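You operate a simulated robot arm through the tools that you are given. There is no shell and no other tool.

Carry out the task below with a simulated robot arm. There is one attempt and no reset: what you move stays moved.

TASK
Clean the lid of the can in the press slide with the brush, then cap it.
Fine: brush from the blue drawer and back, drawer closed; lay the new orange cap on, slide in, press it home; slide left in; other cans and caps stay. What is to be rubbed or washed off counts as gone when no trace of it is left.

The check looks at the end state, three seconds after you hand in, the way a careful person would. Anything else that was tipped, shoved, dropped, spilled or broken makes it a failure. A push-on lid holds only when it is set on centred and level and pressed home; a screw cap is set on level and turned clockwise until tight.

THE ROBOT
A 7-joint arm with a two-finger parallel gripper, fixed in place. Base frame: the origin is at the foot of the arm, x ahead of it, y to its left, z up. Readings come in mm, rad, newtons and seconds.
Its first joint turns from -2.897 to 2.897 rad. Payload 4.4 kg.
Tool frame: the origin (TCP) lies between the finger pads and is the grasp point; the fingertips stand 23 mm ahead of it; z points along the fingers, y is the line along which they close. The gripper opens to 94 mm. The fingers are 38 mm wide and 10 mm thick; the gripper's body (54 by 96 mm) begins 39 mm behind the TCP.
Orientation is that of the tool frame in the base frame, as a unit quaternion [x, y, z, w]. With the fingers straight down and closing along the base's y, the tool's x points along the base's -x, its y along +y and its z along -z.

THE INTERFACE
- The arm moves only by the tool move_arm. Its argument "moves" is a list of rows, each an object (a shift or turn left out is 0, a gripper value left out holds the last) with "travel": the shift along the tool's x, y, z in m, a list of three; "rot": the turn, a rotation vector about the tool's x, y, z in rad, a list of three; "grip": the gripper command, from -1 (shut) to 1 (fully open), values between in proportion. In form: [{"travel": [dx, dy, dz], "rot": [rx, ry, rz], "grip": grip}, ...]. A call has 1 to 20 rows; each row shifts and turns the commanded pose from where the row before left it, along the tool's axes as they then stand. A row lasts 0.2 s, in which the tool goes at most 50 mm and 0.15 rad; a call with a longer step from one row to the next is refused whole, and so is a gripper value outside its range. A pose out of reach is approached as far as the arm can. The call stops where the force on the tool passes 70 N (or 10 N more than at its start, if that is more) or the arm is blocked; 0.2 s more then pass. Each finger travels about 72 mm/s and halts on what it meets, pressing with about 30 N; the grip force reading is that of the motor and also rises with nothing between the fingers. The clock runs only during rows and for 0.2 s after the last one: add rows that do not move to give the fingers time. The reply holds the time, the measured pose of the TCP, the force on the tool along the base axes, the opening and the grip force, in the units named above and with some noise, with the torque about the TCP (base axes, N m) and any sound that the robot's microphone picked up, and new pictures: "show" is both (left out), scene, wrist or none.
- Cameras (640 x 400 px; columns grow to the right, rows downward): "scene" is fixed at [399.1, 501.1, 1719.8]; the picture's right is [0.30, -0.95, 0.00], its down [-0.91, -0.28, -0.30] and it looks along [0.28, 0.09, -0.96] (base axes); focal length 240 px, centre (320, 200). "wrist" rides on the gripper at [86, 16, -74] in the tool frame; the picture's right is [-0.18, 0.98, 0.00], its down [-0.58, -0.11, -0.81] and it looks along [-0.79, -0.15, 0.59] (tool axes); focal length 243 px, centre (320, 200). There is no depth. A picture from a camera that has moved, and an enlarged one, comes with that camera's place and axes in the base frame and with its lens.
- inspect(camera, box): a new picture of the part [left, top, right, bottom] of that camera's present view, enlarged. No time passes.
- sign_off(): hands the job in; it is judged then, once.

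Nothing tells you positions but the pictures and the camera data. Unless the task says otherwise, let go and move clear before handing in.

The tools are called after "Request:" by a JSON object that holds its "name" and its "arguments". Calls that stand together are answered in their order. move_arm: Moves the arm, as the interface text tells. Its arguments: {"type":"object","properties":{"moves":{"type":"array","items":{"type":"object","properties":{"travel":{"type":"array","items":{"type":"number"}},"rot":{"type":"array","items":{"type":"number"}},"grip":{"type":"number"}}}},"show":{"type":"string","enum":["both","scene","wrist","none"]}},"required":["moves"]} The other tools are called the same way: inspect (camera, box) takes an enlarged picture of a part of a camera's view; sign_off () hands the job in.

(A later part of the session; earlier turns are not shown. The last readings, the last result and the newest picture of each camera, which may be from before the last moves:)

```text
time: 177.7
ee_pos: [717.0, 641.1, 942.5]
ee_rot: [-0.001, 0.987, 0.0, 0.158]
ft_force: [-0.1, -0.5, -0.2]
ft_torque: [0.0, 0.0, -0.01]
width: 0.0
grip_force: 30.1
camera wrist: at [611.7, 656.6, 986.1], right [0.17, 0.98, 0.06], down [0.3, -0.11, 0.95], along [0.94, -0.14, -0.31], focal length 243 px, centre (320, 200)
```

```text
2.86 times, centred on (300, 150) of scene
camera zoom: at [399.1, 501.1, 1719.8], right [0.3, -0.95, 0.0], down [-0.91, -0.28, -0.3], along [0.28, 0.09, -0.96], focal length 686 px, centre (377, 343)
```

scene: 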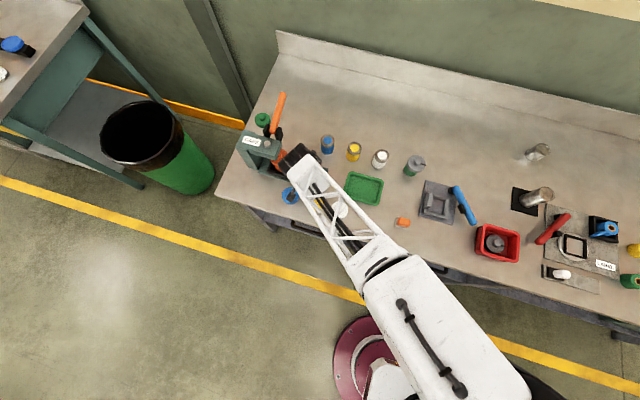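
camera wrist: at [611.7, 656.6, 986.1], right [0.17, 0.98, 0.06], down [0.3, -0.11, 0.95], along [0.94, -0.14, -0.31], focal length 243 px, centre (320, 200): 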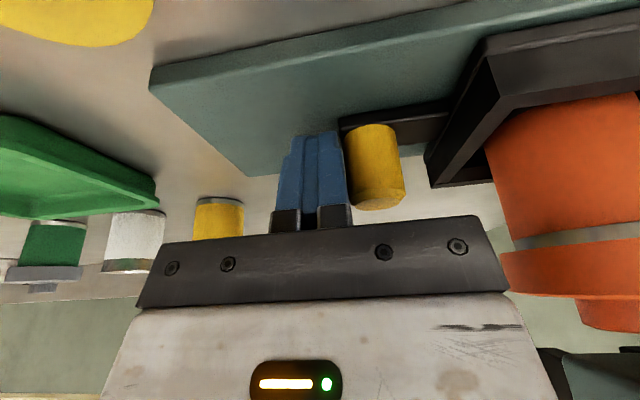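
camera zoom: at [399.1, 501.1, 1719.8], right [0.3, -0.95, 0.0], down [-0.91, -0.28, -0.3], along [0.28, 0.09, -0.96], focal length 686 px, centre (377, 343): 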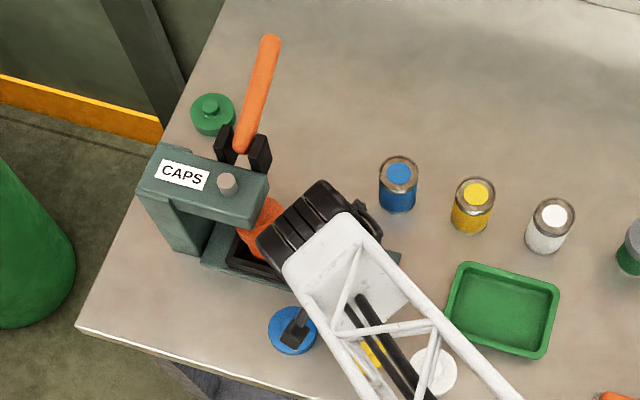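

Request:
{"name": "move_arm", "arguments": {"moves": [{"travel": [0, 0.003, 0]}, {"travel": [0, 0.003, 0]}, {"travel": [0, 0.003, 0]}, {"travel": [0, 0.003, 0]}, {"travel": [0, 0.003, 0]}, {"travel": [0, 0.003, 0]}, {}], "show": "both"}}

Request:
{"name": "inspect", "arguments": {"camera": "scene", "box": [230, 110, 330, 190]}}

Request:
{"name": "inspect", "arguments": {"camera": "wrist", "box": [440, 150, 640, 400]}}

```text
time: 179.3
ee_pos: [715.6, 657.3, 943.9]
ee_rot: [-0.003, 0.987, 0.001, 0.158]
ft_force: [0.3, -0.4, 0.3]
ft_torque: [0.02, 0.03, -0.02]
width: 0.2
grip_force: 29.9
camera wrist: at [611.2, 674.0, 986.6], right [0.17, 0.98, 0.06], down [0.3, -0.11, 0.95], along [0.94, -0.14, -0.31], focal length 243 px, centre (320, 200)
```

scene: 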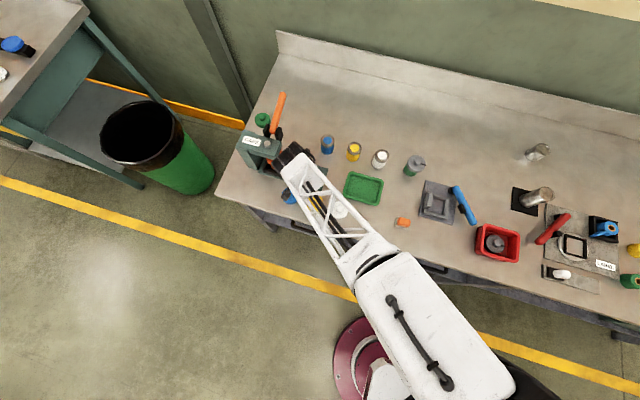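
wrist: 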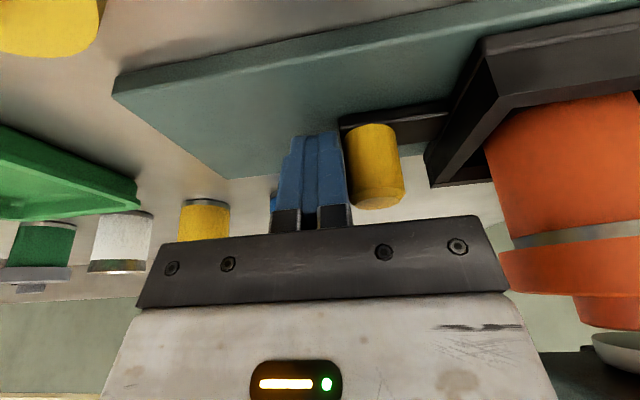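

```text
5.00 times, centred on (280, 150) of scene
camera zoom: at [399.1, 501.1, 1719.8], right [0.3, -0.95, 0.0], down [-0.91, -0.28, -0.3], along [0.28, 0.09, -0.96], focal length 1201 px, centre (520, 450)
```

zoom: 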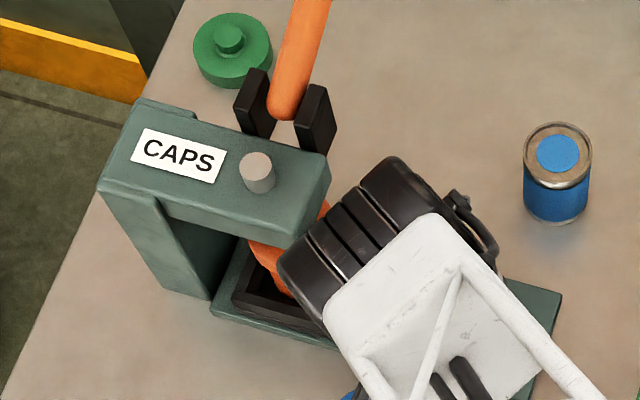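

```text
1.60 times, centred on (540, 275) of wrist
camera zoom: at [611.2, 674.0, 986.6], right [0.17, 0.98, 0.06], down [0.3, -0.11, 0.95], along [0.94, -0.14, -0.31], focal length 388 px, centre (-32, 80)
```

zoom: 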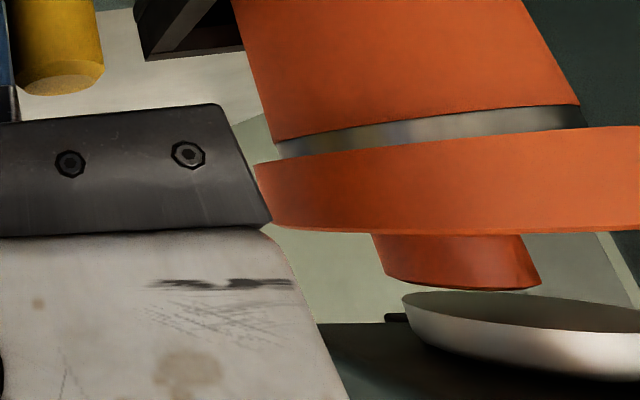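

The ram's foot is visible just above the cap's knob, with clearance. I'll keep pushing slowly to the slide's stop.

Request:
{"name": "move_arm", "arguments": {"moves": [{"travel": [0, 0.002, 0]}, {"travel": [0, 0.002, 0]}, {"travel": [0, 0.002, 0]}, {"travel": [0, 0.002, 0]}, {"travel": [0, 0.002, 0]}, {}], "show": "none"}}

Request:
{"name": "inspect", "arguments": {"camera": "wrist", "box": [440, 150, 640, 400]}}

Request:
{"name": "inspect", "arguments": {"camera": "scene", "box": [230, 110, 330, 190]}}

```text
time: 180.7
ee_pos: [716.4, 668.6, 943.1]
ee_rot: [-0.002, 0.987, 0.0, 0.158]
ft_force: [-9.1, -34.8, 9.8]
ft_torque: [0.33, -0.08, -0.04]
width: 0.0
grip_force: 29.8
```

```text
1.60 times, centred on (540, 275) of wrist
camera zoom: at [612.1, 683.0, 987.2], right [0.17, 0.98, 0.06], down [0.3, -0.11, 0.95], along [0.94, -0.15, -0.31], focal length 388 px, centre (-32, 80)
```

zoom: 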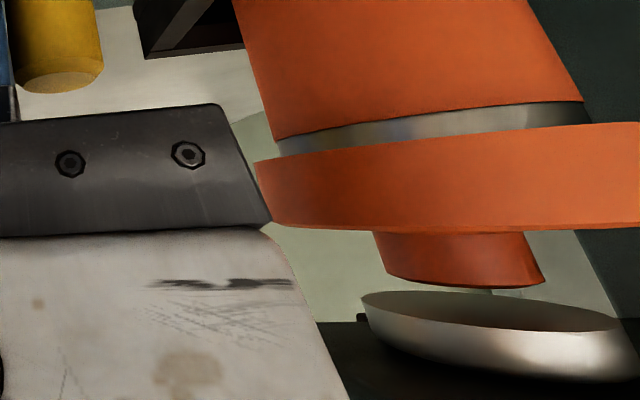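

```text
5.00 times, centred on (280, 150) of scene
camera zoom: at [399.1, 501.1, 1719.8], right [0.3, -0.95, 0.0], down [-0.91, -0.28, -0.3], along [0.28, 0.09, -0.96], focal length 1201 px, centre (520, 450)
```

zoom: 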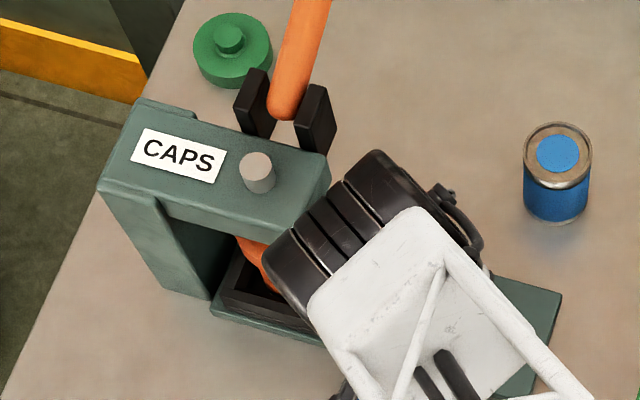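

The slide has reached its stop: about 35 N on the knob, after roughly 125 mm of travel. The cap is under the ram foot. I'll back the fingers off and rise before dealing with the lever.

Request:
{"name": "move_arm", "arguments": {"moves": [{"travel": [0, -0.003, 0]}, {"travel": [0, -0.006, 0]}, {"travel": [0, -0.008, 0]}, {"travel": [0, -0.008, 0]}, {"travel": [0, -0.006, 0]}, {"travel": [-0.0032, 0, -0.0095]}, {"travel": [-0.0032, 0, -0.0095]}, {"travel": [-0.0032, 0, -0.0095]}, {"travel": [-0.0032, 0, -0.0095]}, {"travel": [-0.0032, 0, -0.0095]}, {"travel": [-0.0032, 0, -0.0095]}, {"travel": [-0.0032, 0, -0.0095]}, {"travel": [-0.0032, 0, -0.0095]}, {"travel": [-0.0032, 0, -0.0095]}, {"travel": [-0.0032, 0, -0.0095]}, {}], "show": "both"}}

Request:
{"name": "inspect", "arguments": {"camera": "scene", "box": [230, 80, 350, 190]}}

Request:
{"name": "inspect", "arguments": {"camera": "wrist", "box": [400, 0, 640, 400]}}

```text
time: 184.1
ee_pos: [718.1, 638.6, 1044.8]
ee_rot: [-0.002, 0.988, 0.0, 0.157]
ft_force: [0.5, -0.4, 0.4]
ft_torque: [0.01, 0.01, -0.02]
width: 0.1
grip_force: 29.6
camera wrist: at [613.2, 653.7, 1087.7], right [0.17, 0.98, 0.06], down [0.3, -0.11, 0.95], along [0.94, -0.14, -0.31], focal length 243 px, centre (320, 200)
```

scene: 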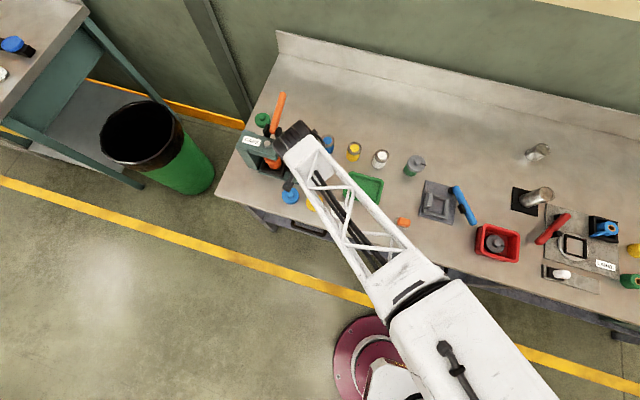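
wrist: 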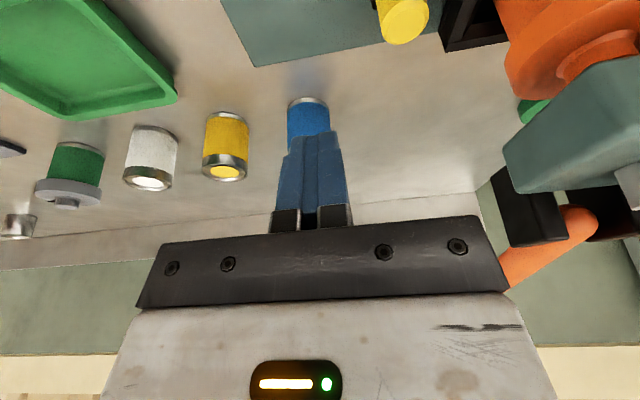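

```text
3.64 times, centred on (290, 135) of scene
camera zoom: at [399.1, 501.1, 1719.8], right [0.3, -0.95, 0.0], down [-0.91, -0.28, -0.3], along [0.28, 0.09, -0.96], focal length 874 px, centre (429, 436)
```

zoom: 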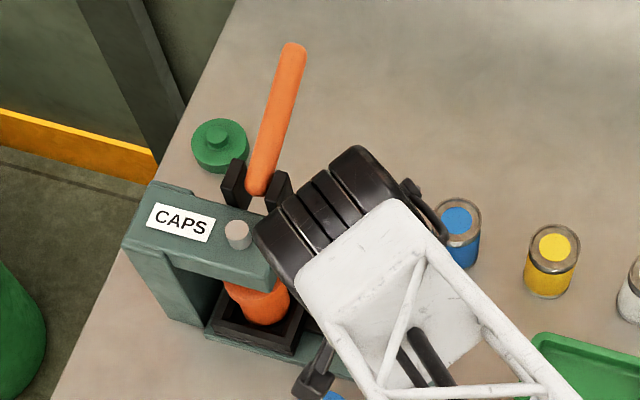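

```text
1.00 times, centred on (520, 200) of wrist (not enlarged: the box is as wide or as high as the picture)
camera zoom: at [613.2, 653.7, 1087.7], right [0.17, 0.98, 0.06], down [0.3, -0.11, 0.95], along [0.94, -0.14, -0.31], focal length 243 px, centre (120, 200)
```

zoom: 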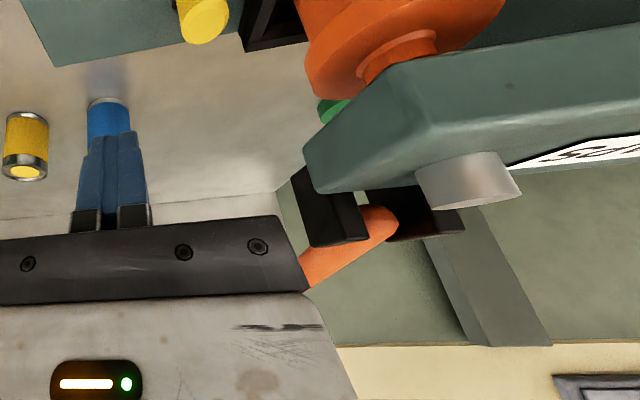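

I refined the lever: it runs from about (760, 770, 1069) up to (865, 768, 1117). It is beyond vertical-tool reach, so I'll rise, swing the tool to point mainly toward +y, and then approach above the handle.

Request:
{"name": "move_arm", "arguments": {"moves": [{"travel": [-0.0032, 0, -0.0095]}, {"travel": [-0.0032, 0, -0.0095]}, {"travel": [-0.0032, 0, -0.0095]}, {"travel": [-0.0032, 0, -0.0095]}, {"travel": [-0.0032, 0, -0.0095]}, {"travel": [-0.0032, 0, -0.0095]}, {"travel": [-0.0032, 0, -0.0095]}, {"travel": [-0.0032, 0, -0.0095]}, {"rot": [-0.08, 0, 0]}, {"rot": [-0.08, 0, 0]}, {"rot": [-0.08, 0, 0]}, {"rot": [-0.08, 0, 0]}, {"rot": [-0.08, 0, 0]}, {"rot": [-0.08, 0, 0]}, {"rot": [-0.08, 0, 0]}, {"rot": [-0.08, 0, 0]}, {"rot": [-0.08, 0, 0]}, {"rot": [-0.08, 0, 0]}, {}], "show": "both"}}

```text
time: 188.1
ee_pos: [719.0, 637.8, 1118.4]
ee_rot: [-0.062, 0.91, 0.383, 0.143]
ft_force: [0.3, 0.1, 0.5]
ft_torque: [-0.01, -0.03, 0.0]
width: 0.0
grip_force: 29.9
camera wrist: at [618.2, 595.2, 1152.1], right [-0.05, 0.69, 0.72], down [0.41, -0.65, 0.64], along [0.91, 0.32, -0.25], focal length 243 px, centre (320, 200)
```

scene: 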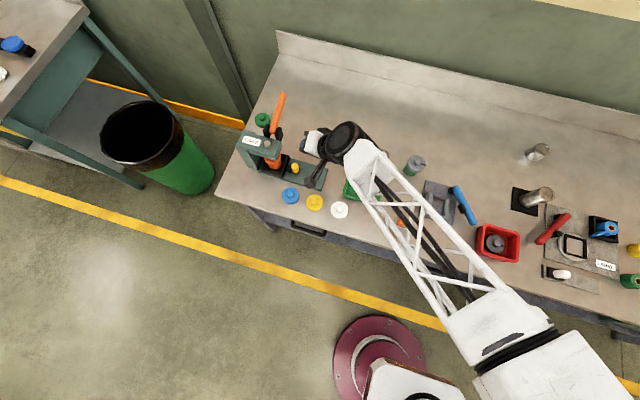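
wrist: 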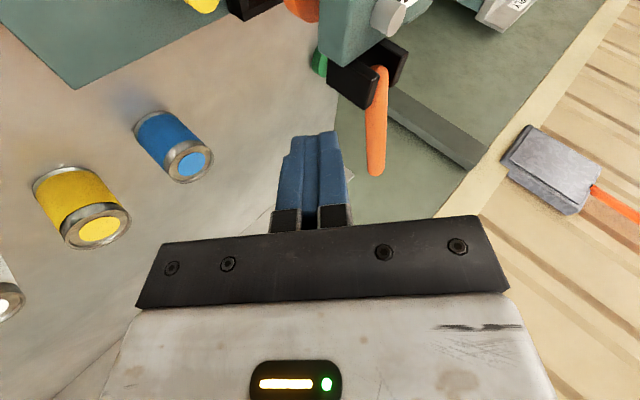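

The lever is clear in the wrist view. I'll move +x alongside it first, then +y over the handle.

Request:
{"name": "move_arm", "arguments": {"moves": [{"travel": [-0.0095, -0.0022, 0.0021]}, {"travel": [-0.0095, -0.0022, 0.0021]}, {"travel": [-0.0095, -0.0022, 0.0021]}, {"travel": [-0.0095, -0.0022, 0.0021]}, {"travel": [-0.0095, -0.0022, 0.0021]}, {"travel": [-0.0095, -0.0022, 0.0021]}, {"travel": [-0.0095, -0.0022, 0.0021]}, {"travel": [-0.0095, -0.0022, 0.0021]}, {"travel": [-0.0095, -0.0022, 0.0021]}, {"travel": [-0.0031, 0.0068, -0.0066]}, {"travel": [-0.0031, 0.0068, -0.0066]}, {"travel": [-0.0031, 0.0068, -0.0066]}, {}], "show": "both"}}

```text
time: 190.9
ee_pos: [808.5, 637.1, 1153.7]
ee_rot: [-0.064, 0.909, 0.385, 0.146]
ft_force: [-0.2, 0.0, 0.3]
ft_torque: [0.03, -0.02, -0.05]
width: 0.0
grip_force: 29.3
camera wrist: at [707.0, 594.9, 1186.5], right [-0.05, 0.69, 0.73], down [0.4, -0.65, 0.64], along [0.91, 0.32, -0.24], focal length 243 px, centre (320, 200)
```

scene: 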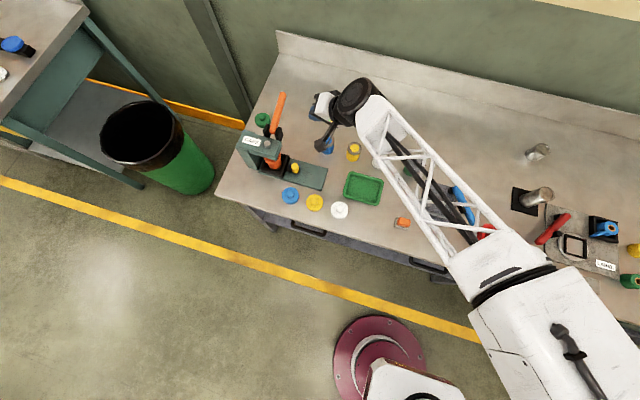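
wrist: 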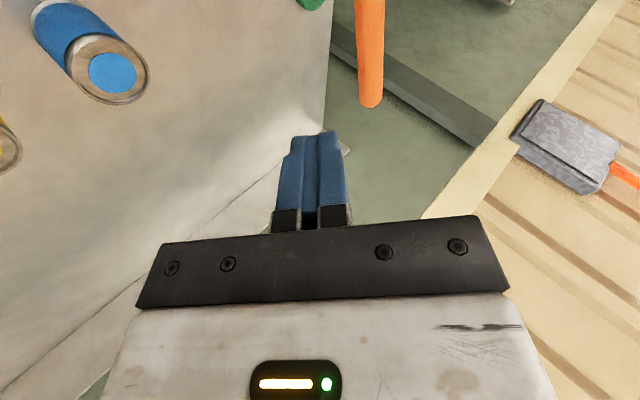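

Request:
{"name": "inspect", "arguments": {"camera": "scene", "box": [230, 80, 340, 195]}}

Request:
{"name": "inspect", "arguments": {"camera": "scene", "box": [250, 135, 310, 180]}}

```text
3.48 times, centred on (285, 138) of scene
camera zoom: at [399.1, 501.1, 1719.8], right [0.3, -0.95, 0.0], down [-0.91, -0.28, -0.3], along [0.28, 0.09, -0.96], focal length 836 px, centre (442, 417)
```

zoom: 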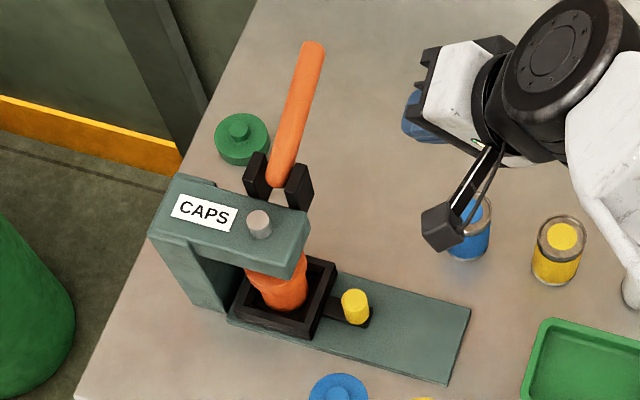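

```text
8.89 times, centred on (280, 158) of scene
camera zoom: at [399.1, 501.1, 1719.8], right [0.3, -0.95, 0.0], down [-0.91, -0.28, -0.3], along [0.28, 0.09, -0.96], focal length 2136 px, centre (676, 578)
```

zoom: 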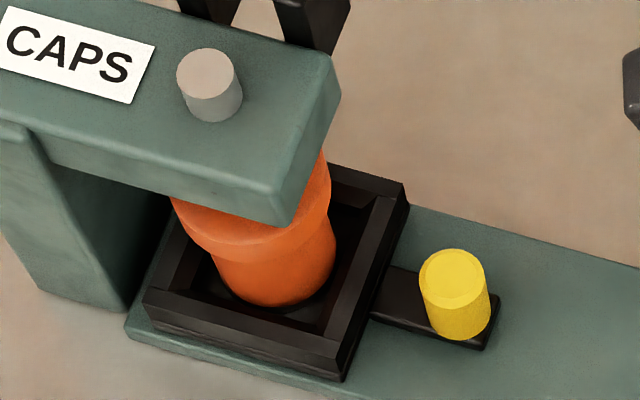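

The slide is in and the can with its cap is under the head. I'll move +y over the lever handle, still above it.

Request:
{"name": "move_arm", "arguments": {"moves": [{"travel": [0, 0.007, 0.00715]}, {"travel": [0, 0.007, 0.00715]}, {"travel": [0, 0.007, 0.00715]}, {"travel": [0, 0.007, 0.00715]}, {"travel": [0, 0.007, 0.00715]}, {"travel": [0, 0.007, 0.00715]}, {"travel": [0, 0.007, 0.00715]}, {"travel": [0, 0.007, 0.00715]}, {"travel": [0, 0.007, 0.00715]}, {}], "show": "both"}}

Request:
{"name": "inspect", "arguments": {"camera": "scene", "box": [230, 80, 340, 195]}}

```text
time: 193.1
ee_pos: [807.1, 729.3, 1153.8]
ee_rot: [-0.064, 0.909, 0.385, 0.144]
ft_force: [0.5, -0.5, -0.4]
ft_torque: [0.04, 0.02, 0.0]
width: 0.0
grip_force: 30.1
camera wrist: at [706.4, 686.4, 1187.8], right [-0.05, 0.69, 0.73], down [0.4, -0.65, 0.64], along [0.91, 0.32, -0.24], focal length 243 px, centre (320, 200)
```

scene: 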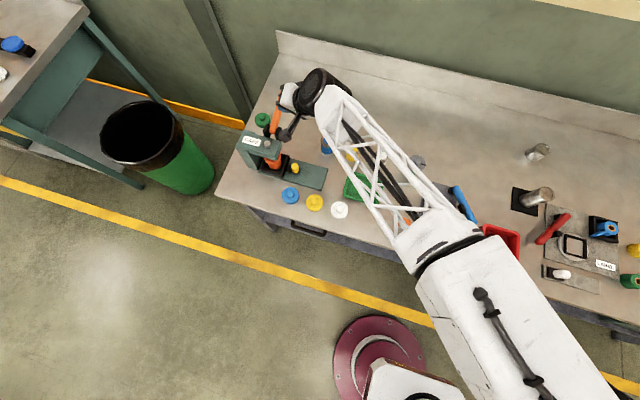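
wrist: 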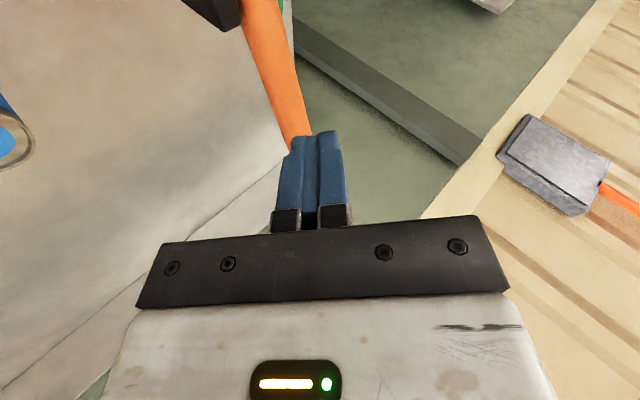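

```text
3.48 times, centred on (285, 138) of scene
camera zoom: at [399.1, 501.1, 1719.8], right [0.3, -0.95, 0.0], down [-0.91, -0.28, -0.3], along [0.28, 0.09, -0.96], focal length 836 px, centre (442, 417)
```

zoom: 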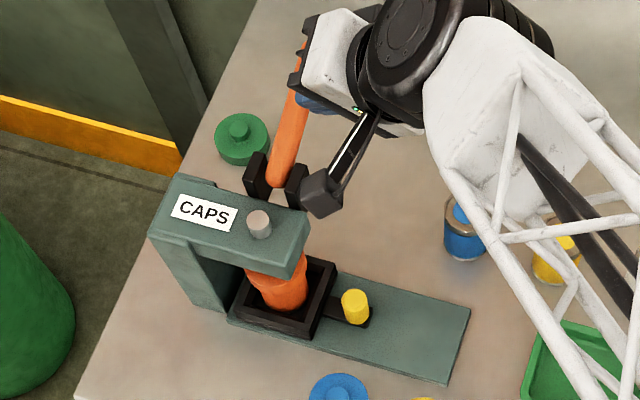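

The camera box on the −x side would come down onto the press head as I press. I'll roll the hand 90° so the camera sits above it instead.

Request:
{"name": "move_arm", "arguments": {"moves": [{"rot": [0, 0, 0.1]}, {"rot": [0, 0, 0.1]}, {"rot": [0, 0, 0.1]}, {"rot": [0, 0, 0.1]}, {"rot": [0, 0, 0.1]}, {"rot": [0, 0, 0.1]}, {"rot": [0, 0, 0.1]}, {"rot": [0, 0, 0.1]}, {"rot": [0, 0, 0.1]}, {"rot": [0, 0, 0.1]}, {"rot": [0, 0, 0.1]}, {"rot": [0, 0, 0.1]}, {"rot": [0, 0, 0.1]}, {"rot": [0, 0, 0.1]}, {"rot": [0, 0, 0.1]}, {"rot": [0, 0, 0.07]}, {}], "show": "both"}}

```text
time: 196.7
ee_pos: [806.9, 728.5, 1154.7]
ee_rot: [0.598, 0.688, 0.374, -0.17]
ft_force: [-0.2, -0.3, -0.1]
ft_torque: [0.0, 0.02, -0.01]
width: 0.1
grip_force: 29.5
camera wrist: at [787.8, 735.0, 1267.3], right [0.98, -0.12, 0.18], down [-0.15, -0.98, 0.1], along [0.17, -0.13, -0.98], focal length 243 px, centre (320, 200)
```

scene: 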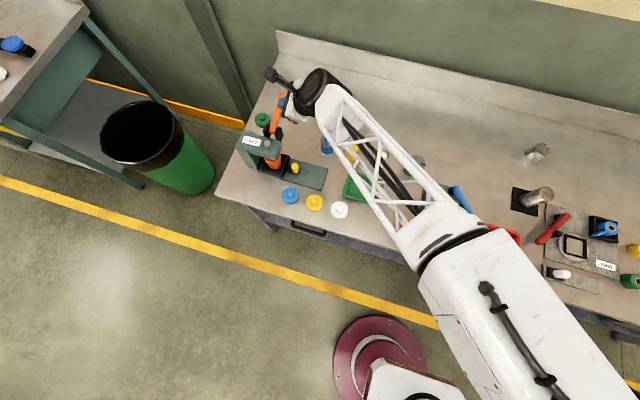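
wrist: 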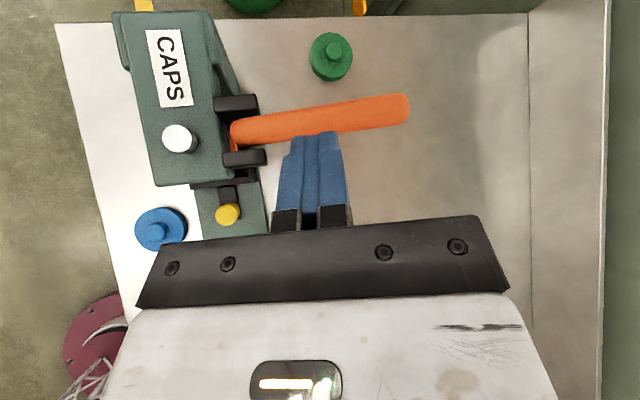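

This view from above shows the lever, ram and fingers well. I'll move nearer the handle's end and over it, still above.

Request:
{"name": "move_arm", "arguments": {"moves": [{"travel": [-0.0023, 0.0095, 0.0021]}, {"travel": [-0.0023, 0.0095, 0.0021]}, {"travel": [0.0066, 0, 0.0068]}, {"travel": [0.0066, 0, 0.0068]}, {"travel": [0.0066, 0, 0.0068]}, {"travel": [0.0066, 0, 0.0068]}, {"travel": [0.0066, 0, 0.0068]}, {}], "show": "both"}}

```text
time: 198.5
ee_pos: [827.6, 777.2, 1156.2]
ee_rot: [0.598, 0.688, 0.375, -0.169]
ft_force: [1.0, 0.8, -0.9]
ft_torque: [0.01, 0.0, 0.02]
width: 0.3
grip_force: 29.6
camera wrist: at [807.7, 783.2, 1267.9], right [0.98, -0.12, 0.18], down [-0.14, -0.98, 0.1], along [0.17, -0.13, -0.98], focal length 243 px, centre (320, 200)
```

scene: 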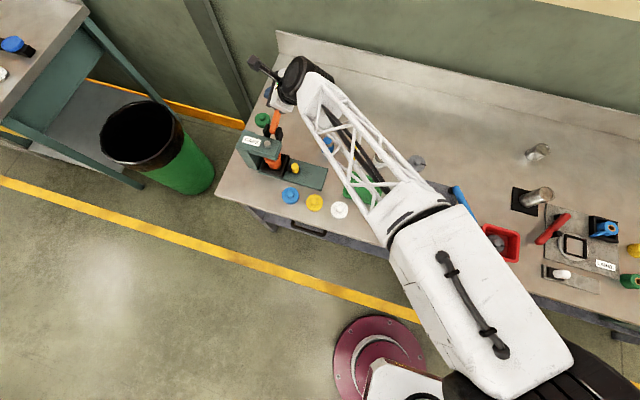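
wrist: 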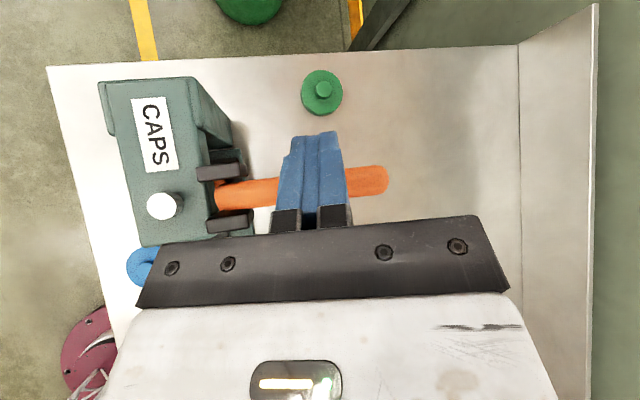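

The fingers are over the handle. I'll lower until contact.

Request:
{"name": "move_arm", "arguments": {"moves": [{"travel": [-0.0034, -0.00155, 0.0033]}, {"travel": [-0.0034, -0.00155, 0.0033]}, {"travel": [-0.0034, -0.00155, 0.0033]}, {"travel": [-0.0034, -0.00155, 0.0033]}, {"travel": [-0.002, -0.0009, 0.002]}, {}], "show": "wrist"}}

Request:
{"name": "inspect", "arguments": {"camera": "scene", "box": [230, 40, 340, 195]}}

```text
time: 199.9
ee_pos: [825.6, 775.2, 1132.4]
ee_rot: [0.598, 0.689, 0.374, -0.169]
ft_force: [-0.7, -0.2, -0.2]
ft_torque: [0.02, 0.0, -0.02]
width: 0.1
grip_force: 29.9
camera wrist: at [806.5, 782.3, 1244.6], right [0.98, -0.12, 0.18], down [-0.14, -0.98, 0.1], along [0.17, -0.13, -0.98], focal length 243 px, centre (320, 200)
```

wrist: 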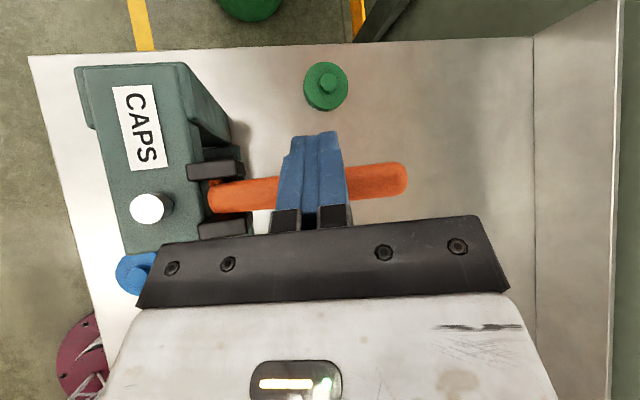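

```text
2.58 times, centred on (285, 118) of scene
camera zoom: at [399.1, 501.1, 1719.8], right [0.3, -0.95, 0.0], down [-0.91, -0.28, -0.3], along [0.28, 0.09, -0.96], focal length 620 px, centre (410, 413)
```

zoom: 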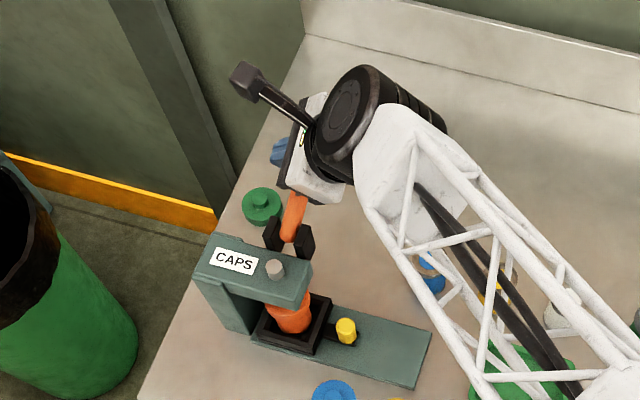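

Still free. I'll continue in small steps, watching the force and the ram.

Request:
{"name": "move_arm", "arguments": {"moves": [{"travel": [-0.002, -0.00093, 0.002]}, {"travel": [-0.002, -0.00093, 0.002]}, {"travel": [-0.002, -0.00093, 0.002]}, {}], "show": "none"}}

Request:
{"name": "move_arm", "arguments": {"moves": [{"travel": [-0.002, -0.00093, 0.002]}, {"travel": [-0.002, -0.00093, 0.002]}, {"travel": [-0.002, -0.00093, 0.002]}, {}], "show": "wrist"}}

```text
time: 200.9
ee_pos: [827.5, 775.5, 1121.8]
ee_rot: [0.598, 0.688, 0.375, -0.169]
ft_force: [0.1, -0.1, 1.0]
ft_torque: [0.0, 0.01, 0.0]
width: 0.0
grip_force: 29.7
```

```text
time: 201.9
ee_pos: [827.6, 775.9, 1113.6]
ee_rot: [0.598, 0.688, 0.375, -0.17]
ft_force: [1.0, 0.9, 2.2]
ft_torque: [0.0, -0.02, 0.02]
width: 0.1
grip_force: 30.2
camera wrist: at [808.1, 782.4, 1227.1], right [0.98, -0.12, 0.18], down [-0.14, -0.98, 0.1], along [0.17, -0.13, -0.98], focal length 243 px, centre (320, 200)
```

wrist: 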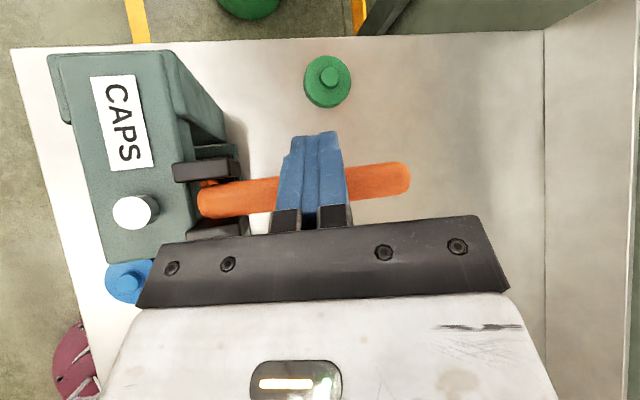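

Request:
{"name": "move_arm", "arguments": {"moves": [{"travel": [-0.002, -0.00093, 0.002]}, {"travel": [-0.002, -0.00093, 0.002]}, {"travel": [-0.002, -0.00093, 0.002]}, {"travel": [-0.002, -0.00093, 0.002]}, {}], "show": "wrist"}}

Request:
{"name": "inspect", "arguments": {"camera": "scene", "box": [250, 120, 310, 180]}}

```text
time: 203.1
ee_pos: [827.8, 776.4, 1100.2]
ee_rot: [0.598, 0.688, 0.374, -0.169]
ft_force: [-1.7, -0.4, 1.4]
ft_torque: [0.02, 0.03, 0.0]
width: 0.0
grip_force: 30.1
camera wrist: at [807.4, 782.7, 1214.0], right [0.98, -0.12, 0.18], down [-0.14, -0.98, 0.1], along [0.17, -0.13, -0.98], focal length 243 px, centre (320, 200)
```

wrist: 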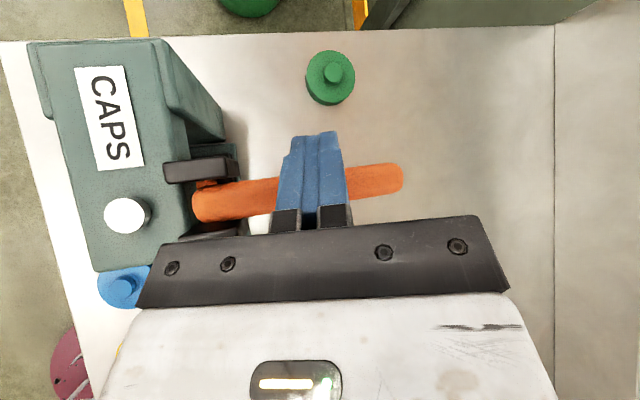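

```text
6.67 times, centred on (280, 150) of scene
camera zoom: at [399.1, 501.1, 1719.8], right [0.3, -0.95, 0.0], down [-0.91, -0.28, -0.3], along [0.28, 0.09, -0.96], focal length 1602 px, centre (587, 533)
```

zoom: 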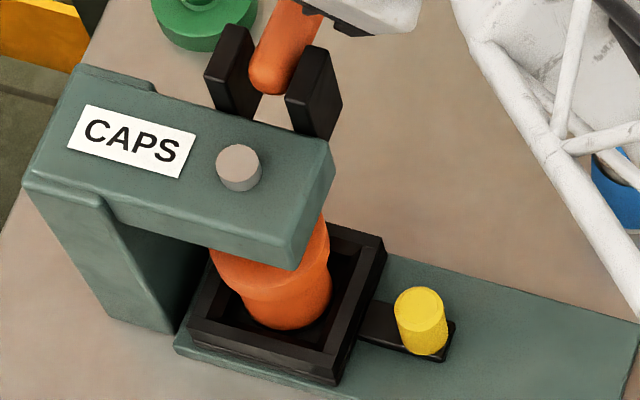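

The ram rod is going down as the handle goes down, so this is the right direction. I'll continue.

Request:
{"name": "move_arm", "arguments": {"moves": [{"travel": [-0.002, -0.00093, 0.002]}, {"travel": [-0.002, -0.00093, 0.002]}, {"travel": [-0.002, -0.00093, 0.002]}, {"travel": [-0.002, -0.00093, 0.002]}, {}], "show": "wrist"}}

Request:
{"name": "inspect", "arguments": {"camera": "scene", "box": [250, 120, 310, 180]}}

```text
time: 204.3
ee_pos: [826.5, 776.4, 1090.7]
ee_rot: [0.597, 0.689, 0.374, -0.17]
ft_force: [4.7, 3.5, 7.0]
ft_torque: [0.13, -0.13, -0.01]
width: 0.0
grip_force: 30.3
heard: snap
camera wrist: at [807.0, 782.6, 1203.5], right [0.98, -0.12, 0.18], down [-0.14, -0.98, 0.1], along [0.17, -0.13, -0.98], focal length 243 px, centre (320, 200)
```

wrist: 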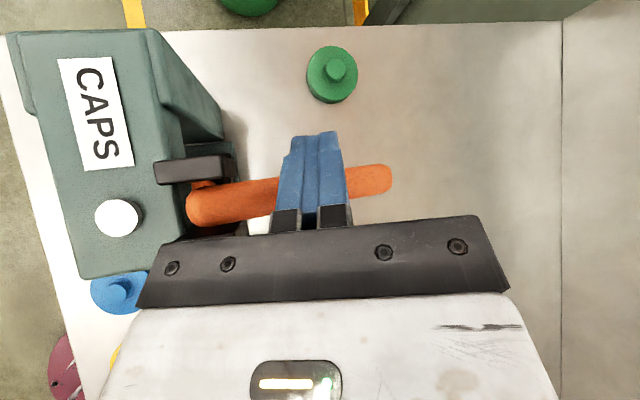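

```text
6.67 times, centred on (280, 150) of scene
camera zoom: at [399.1, 501.1, 1719.8], right [0.3, -0.95, 0.0], down [-0.91, -0.28, -0.3], along [0.28, 0.09, -0.96], focal length 1602 px, centre (587, 533)
```

zoom: 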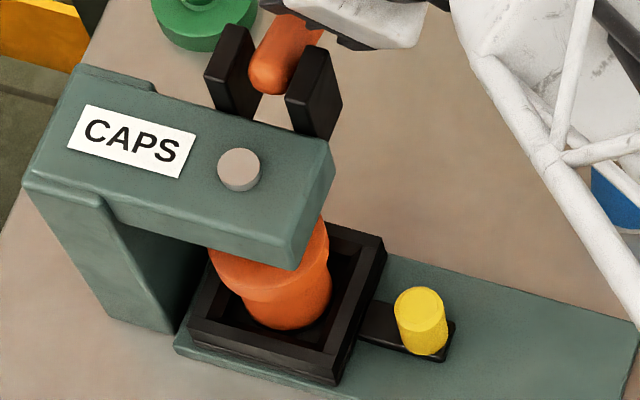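

A snap was heard, so the cap engaged. I'll press a little further to make sure it is fully home.

Request:
{"name": "move_arm", "arguments": {"moves": [{"travel": [-0.0014, -0.00062, 0.0013]}, {"travel": [-0.0014, -0.00062, 0.0013]}, {}], "show": "none"}}

Request:
{"name": "move_arm", "arguments": {"moves": [{"travel": [-0.0014, -0.00062, 0.0013]}, {"travel": [-0.0014, -0.00062, 0.0013]}, {}], "show": "wrist"}}

Request:
{"name": "inspect", "arguments": {"camera": "scene", "box": [250, 120, 310, 180]}}

```text
time: 205.1
ee_pos: [826.7, 775.6, 1087.1]
ee_rot: [0.597, 0.689, 0.375, -0.169]
ft_force: [-6.7, 1.9, 23.2]
ft_torque: [0.18, 0.16, 0.03]
width: 0.0
grip_force: 30.3
```

```text
time: 205.9
ee_pos: [828.2, 774.8, 1085.0]
ee_rot: [0.597, 0.688, 0.377, -0.169]
ft_force: [4.4, 5.1, 48.4]
ft_torque: [0.33, -0.19, 0.0]
width: 0.0
grip_force: 29.5
camera wrist: at [807.2, 782.0, 1198.6], right [0.97, -0.12, 0.19], down [-0.15, -0.98, 0.1], along [0.17, -0.13, -0.98], focal length 243 px, centre (320, 200)
```

wrist: 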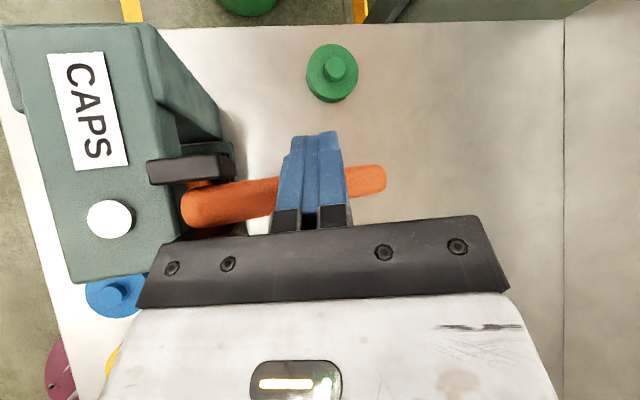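

```text
6.67 times, centred on (280, 150) of scene
camera zoom: at [399.1, 501.1, 1719.8], right [0.3, -0.95, 0.0], down [-0.91, -0.28, -0.3], along [0.28, 0.09, -0.96], focal length 1602 px, centre (587, 533)
```

zoom: 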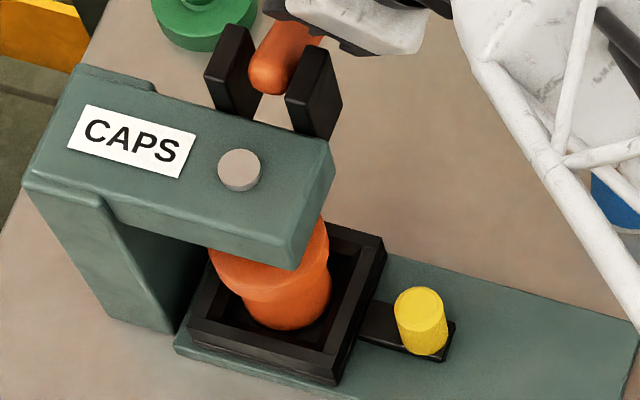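

The press is firmly home at about 48 N. I'll lift off slowly.

Request:
{"name": "move_arm", "arguments": {"moves": [{"travel": [0.0027, 0.00124, -0.00265]}, {"travel": [0.0041, 0.0019, -0.004]}, {"travel": [0.0055, 0.0025, -0.0053]}, {"travel": [0.0055, 0.0025, -0.0053]}, {"travel": [0.0055, 0.0025, -0.0053]}, {"travel": [0.0055, 0.0025, -0.0053]}, {"travel": [0.0055, 0.0025, -0.0053]}, {"travel": [0.0055, 0.0025, -0.0053]}, {"travel": [0.0055, 0.0025, -0.0053]}, {"travel": [0.0055, 0.0025, -0.0053]}, {}], "show": "both"}}

Request:
{"name": "inspect", "arguments": {"camera": "wrist", "box": [60, 40, 440, 280]}}

```text
time: 208.3
ee_pos: [826.8, 776.5, 1156.8]
ee_rot: [0.598, 0.688, 0.374, -0.169]
ft_force: [-0.1, 0.4, 0.0]
ft_torque: [0.04, 0.01, 0.01]
width: 0.1
grip_force: 30.2
camera wrist: at [807.5, 783.3, 1269.4], right [0.98, -0.12, 0.18], down [-0.14, -0.98, 0.1], along [0.17, -0.13, -0.98], focal length 243 px, centre (320, 200)
```

scene: 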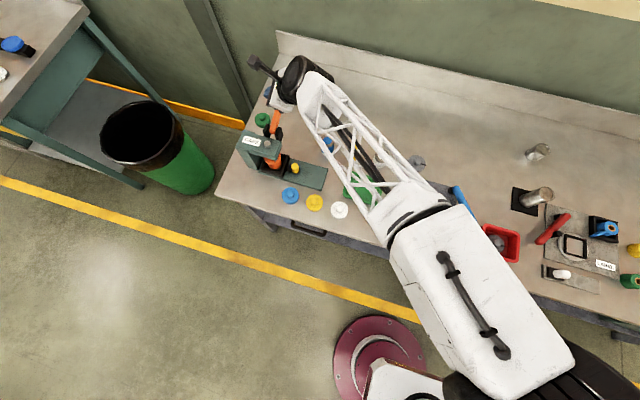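
wrist: 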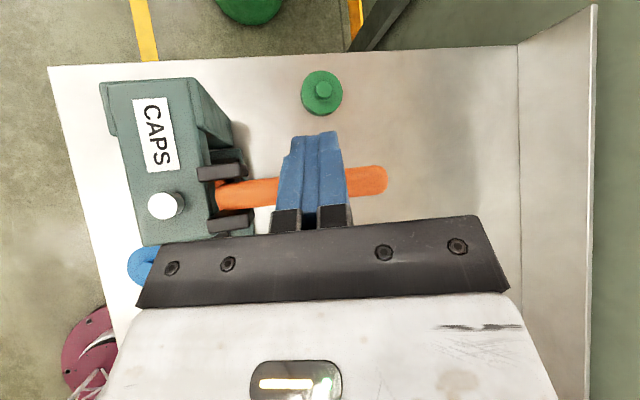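

```text
1.67 times, centred on (250, 160) of wrist
camera zoom: at [807.5, 783.3, 1269.4], right [0.98, -0.12, 0.18], down [-0.14, -0.98, 0.1], along [0.17, -0.13, -0.98], focal length 404 px, centre (437, 267)
```

zoom: 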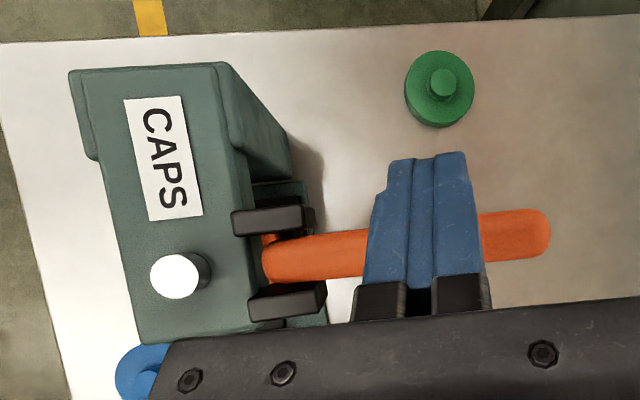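

The lever sprang back up. I'll retreat slowly in −y, drifting slightly upward, to a clear position.

Request:
{"name": "move_arm", "arguments": {"moves": [{"travel": [-0.0028, 0.0006, -0.0056]}, {"travel": [-0.0028, 0.0006, -0.0056]}, {"travel": [-0.0028, 0.0006, -0.0056]}, {"travel": [-0.0028, 0.0006, -0.0056]}, {"travel": [-0.0028, 0.0006, -0.0056]}, {"travel": [-0.0028, 0.0006, -0.0056]}, {"travel": [-0.0028, 0.0006, -0.0056]}, {"travel": [-0.0028, 0.0006, -0.0056]}, {"travel": [-0.0028, 0.0006, -0.0056]}, {"travel": [-0.0028, 0.0006, -0.0056]}, {"travel": [-0.0028, 0.0006, -0.0056]}, {"travel": [-0.0028, 0.0006, -0.0056]}, {"travel": [-0.0028, 0.0006, -0.0056]}, {"travel": [-0.0028, 0.0006, -0.0056]}, {"travel": [-0.0028, 0.0006, -0.0056]}, {"travel": [-0.0028, 0.0006, -0.0056]}, {}], "show": "both"}}

Request:
{"name": "inspect", "arguments": {"camera": "scene", "box": [230, 80, 340, 195]}}

```text
time: 211.9
ee_pos: [827.9, 680.3, 1188.4]
ee_rot: [0.598, 0.688, 0.374, -0.169]
ft_force: [-0.2, 1.0, 0.2]
ft_torque: [0.0, -0.06, -0.01]
width: 0.0
grip_force: 30.1
camera wrist: at [807.5, 687.6, 1301.4], right [0.98, -0.12, 0.18], down [-0.14, -0.98, 0.1], along [0.17, -0.13, -0.98], focal length 243 px, centre (320, 200)
```

scene: 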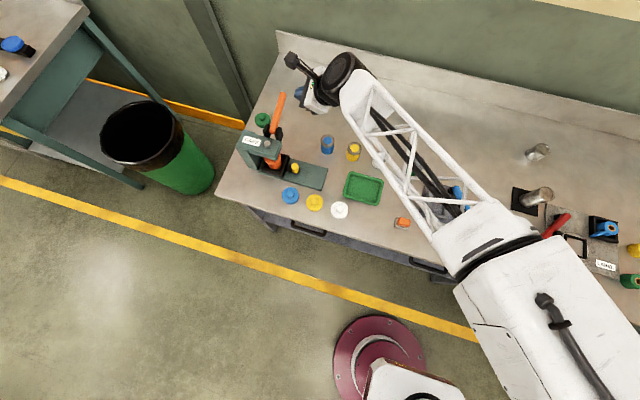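
wrist: 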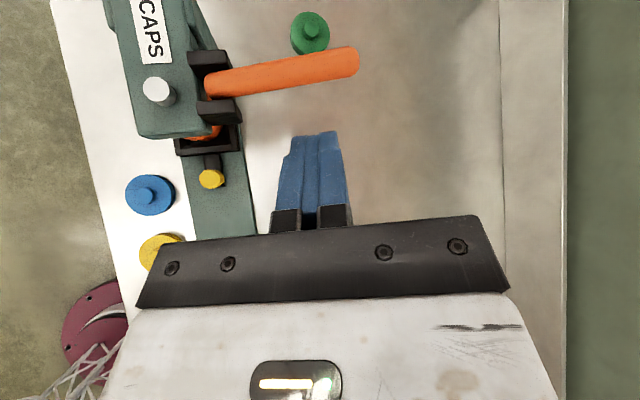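

```text
3.48 times, centred on (285, 138) of scene
camera zoom: at [399.1, 501.1, 1719.8], right [0.3, -0.95, 0.0], down [-0.91, -0.28, -0.3], along [0.28, 0.09, -0.96], focal length 836 px, centre (442, 417)
```

zoom: 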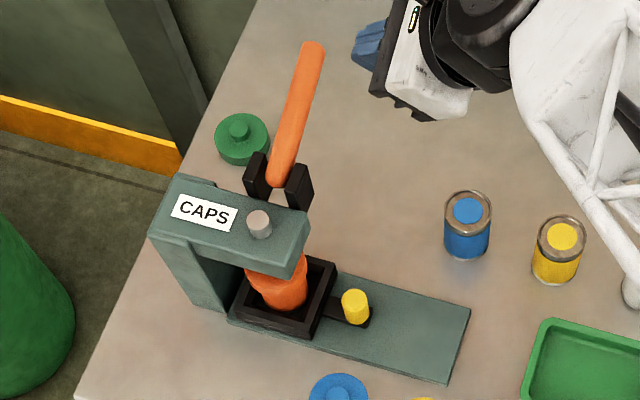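

The press is back at rest and the slide is in. I'll check the cap seating and the rest of the scene closely.

Request:
{"name": "inspect", "arguments": {"camera": "scene", "box": [258, 148, 298, 178]}}

Request:
{"name": "inspect", "arguments": {"camera": "scene", "box": [260, 170, 500, 300]}}

Request:
{"name": "inspect", "arguments": {"camera": "wrist", "box": [120, 0, 300, 240]}}

```text
13.33 times, centred on (278, 163) of scene
camera zoom: at [399.1, 501.1, 1719.8], right [0.3, -0.95, 0.0], down [-0.91, -0.28, -0.3], along [0.28, 0.09, -0.96], focal length 3203 px, centre (880, 693)
```

zoom: 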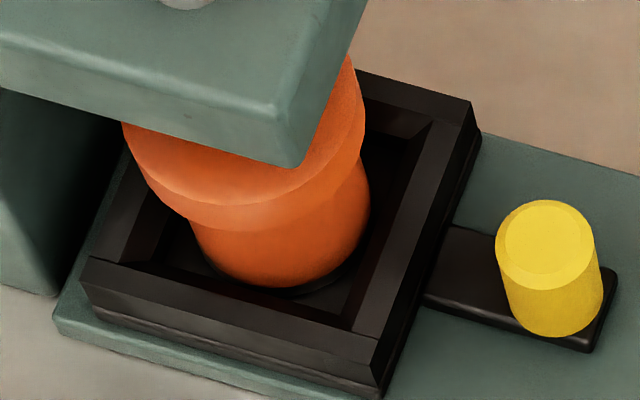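

```text
2.67 times, centred on (380, 235) of scene
camera zoom: at [399.1, 501.1, 1719.8], right [0.3, -0.95, 0.0], down [-0.91, -0.28, -0.3], along [0.28, 0.09, -0.96], focal length 641 px, centre (160, 107)
```

zoom: 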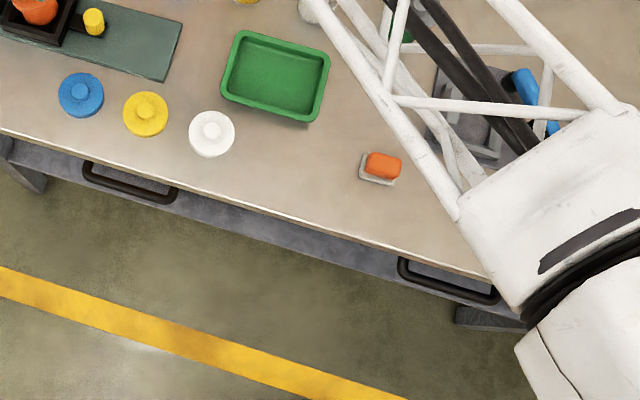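

```text
1.67 times, centred on (210, 120) of wrist
camera zoom: at [807.5, 687.6, 1301.4], right [0.98, -0.12, 0.18], down [-0.14, -0.98, 0.1], along [0.17, -0.13, -0.98], focal length 404 px, centre (503, 333)
```

zoom: 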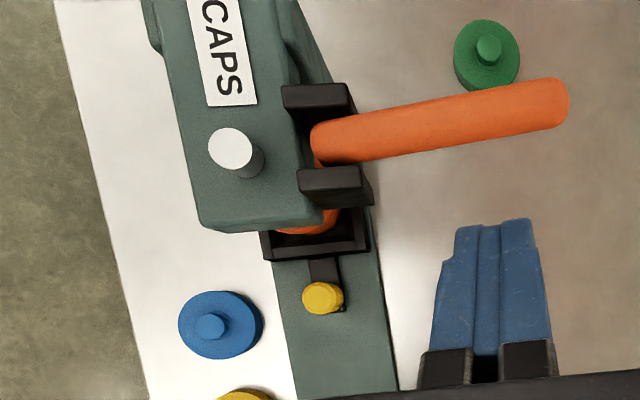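

Request:
{"name": "inspect", "arguments": {"camera": "scene", "box": [250, 135, 310, 180]}}

```text
8.89 times, centred on (280, 158) of scene
camera zoom: at [399.1, 501.1, 1719.8], right [0.3, -0.95, 0.0], down [-0.91, -0.28, -0.3], along [0.28, 0.09, -0.96], focal length 2136 px, centre (676, 578)
```

zoom: 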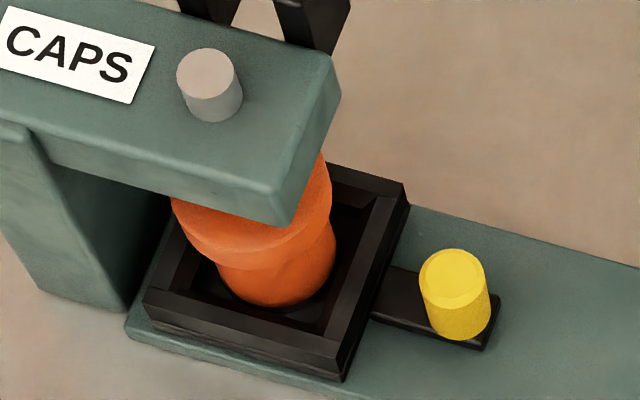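

The cap now covers the can's silver band. For certainty I'll take a side look: I'll move to a nearer, clear position and restore the tool's attitude slowly.

Request:
{"name": "move_arm", "arguments": {"moves": [{"travel": [-0.0025, -0.0018, -0.0055]}, {"travel": [-0.0025, -0.0018, -0.0055]}, {"travel": [-0.0025, -0.0018, -0.0055]}, {"travel": [-0.0025, -0.0018, -0.0055]}, {"travel": [-0.0025, -0.0018, -0.0055]}, {"travel": [-0.0025, -0.0018, -0.0055]}, {"travel": [-0.0025, -0.0018, -0.0055]}, {"travel": [-0.0025, -0.0018, -0.0055]}, {"travel": [-0.0025, -0.0018, -0.0055]}, {"travel": [-0.0025, -0.0018, -0.0055]}, {"travel": [-0.0025, -0.0018, -0.0055]}, {"travel": [-0.0025, -0.0018, -0.0055]}, {"travel": [-0.0025, -0.0018, -0.0055]}, {"travel": [-0.0025, -0.0018, -0.0055]}, {"travel": [-0.0025, -0.0018, -0.0055]}, {"travel": [-0.0025, -0.0018, -0.0055]}, {}], "show": "none"}}

Request:
{"name": "move_arm", "arguments": {"moves": [{"rot": [0, 0, -0.1]}, {"rot": [0, 0, -0.1]}, {"rot": [0, 0, -0.1]}, {"rot": [0, 0, -0.1]}, {"rot": [0, 0, -0.1]}, {"rot": [0, 0, -0.1]}, {"rot": [0, 0, -0.1]}, {"rot": [0, 0, -0.1]}, {"rot": [0, 0, -0.1]}, {"rot": [0, 0, -0.1]}, {"rot": [0, 0, -0.1]}, {"rot": [0, 0, -0.1]}, {"rot": [0, 0, -0.1]}, {"rot": [0, 0, -0.1]}, {"rot": [0, 0, -0.1]}, {"rot": [0, 0, -0.07]}, {}], "show": "both"}}

```text
time: 215.5
ee_pos: [788.7, 590.0, 1209.3]
ee_rot: [0.597, 0.688, 0.375, -0.17]
ft_force: [-0.3, 0.3, -0.4]
ft_torque: [0.0, 0.0, 0.0]
width: 0.2
grip_force: 30.1
```

```text
time: 219.1
ee_pos: [789.7, 589.9, 1210.8]
ee_rot: [-0.064, 0.909, 0.385, 0.145]
ft_force: [0.0, 0.0, -0.4]
ft_torque: [0.01, 0.03, -0.02]
width: 0.1
grip_force: 30.1
camera wrist: at [689.0, 547.0, 1242.5], right [-0.05, 0.69, 0.73], down [0.4, -0.65, 0.64], along [0.91, 0.32, -0.24], focal length 243 px, centre (320, 200)
```

scene: 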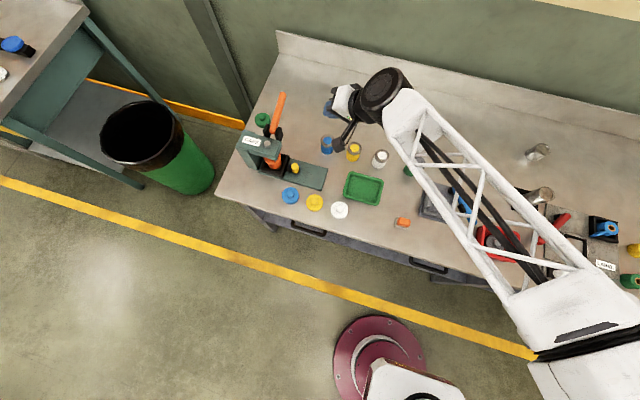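
wrist: 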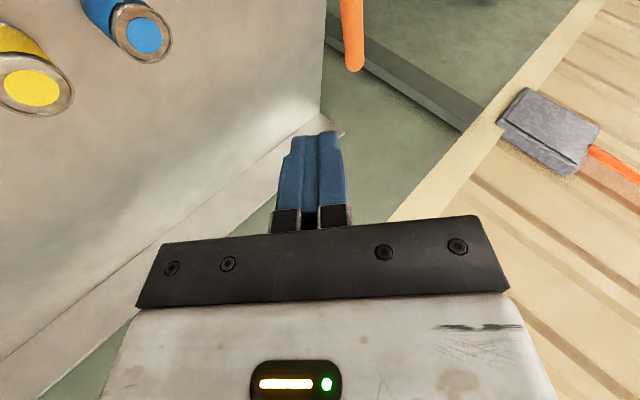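

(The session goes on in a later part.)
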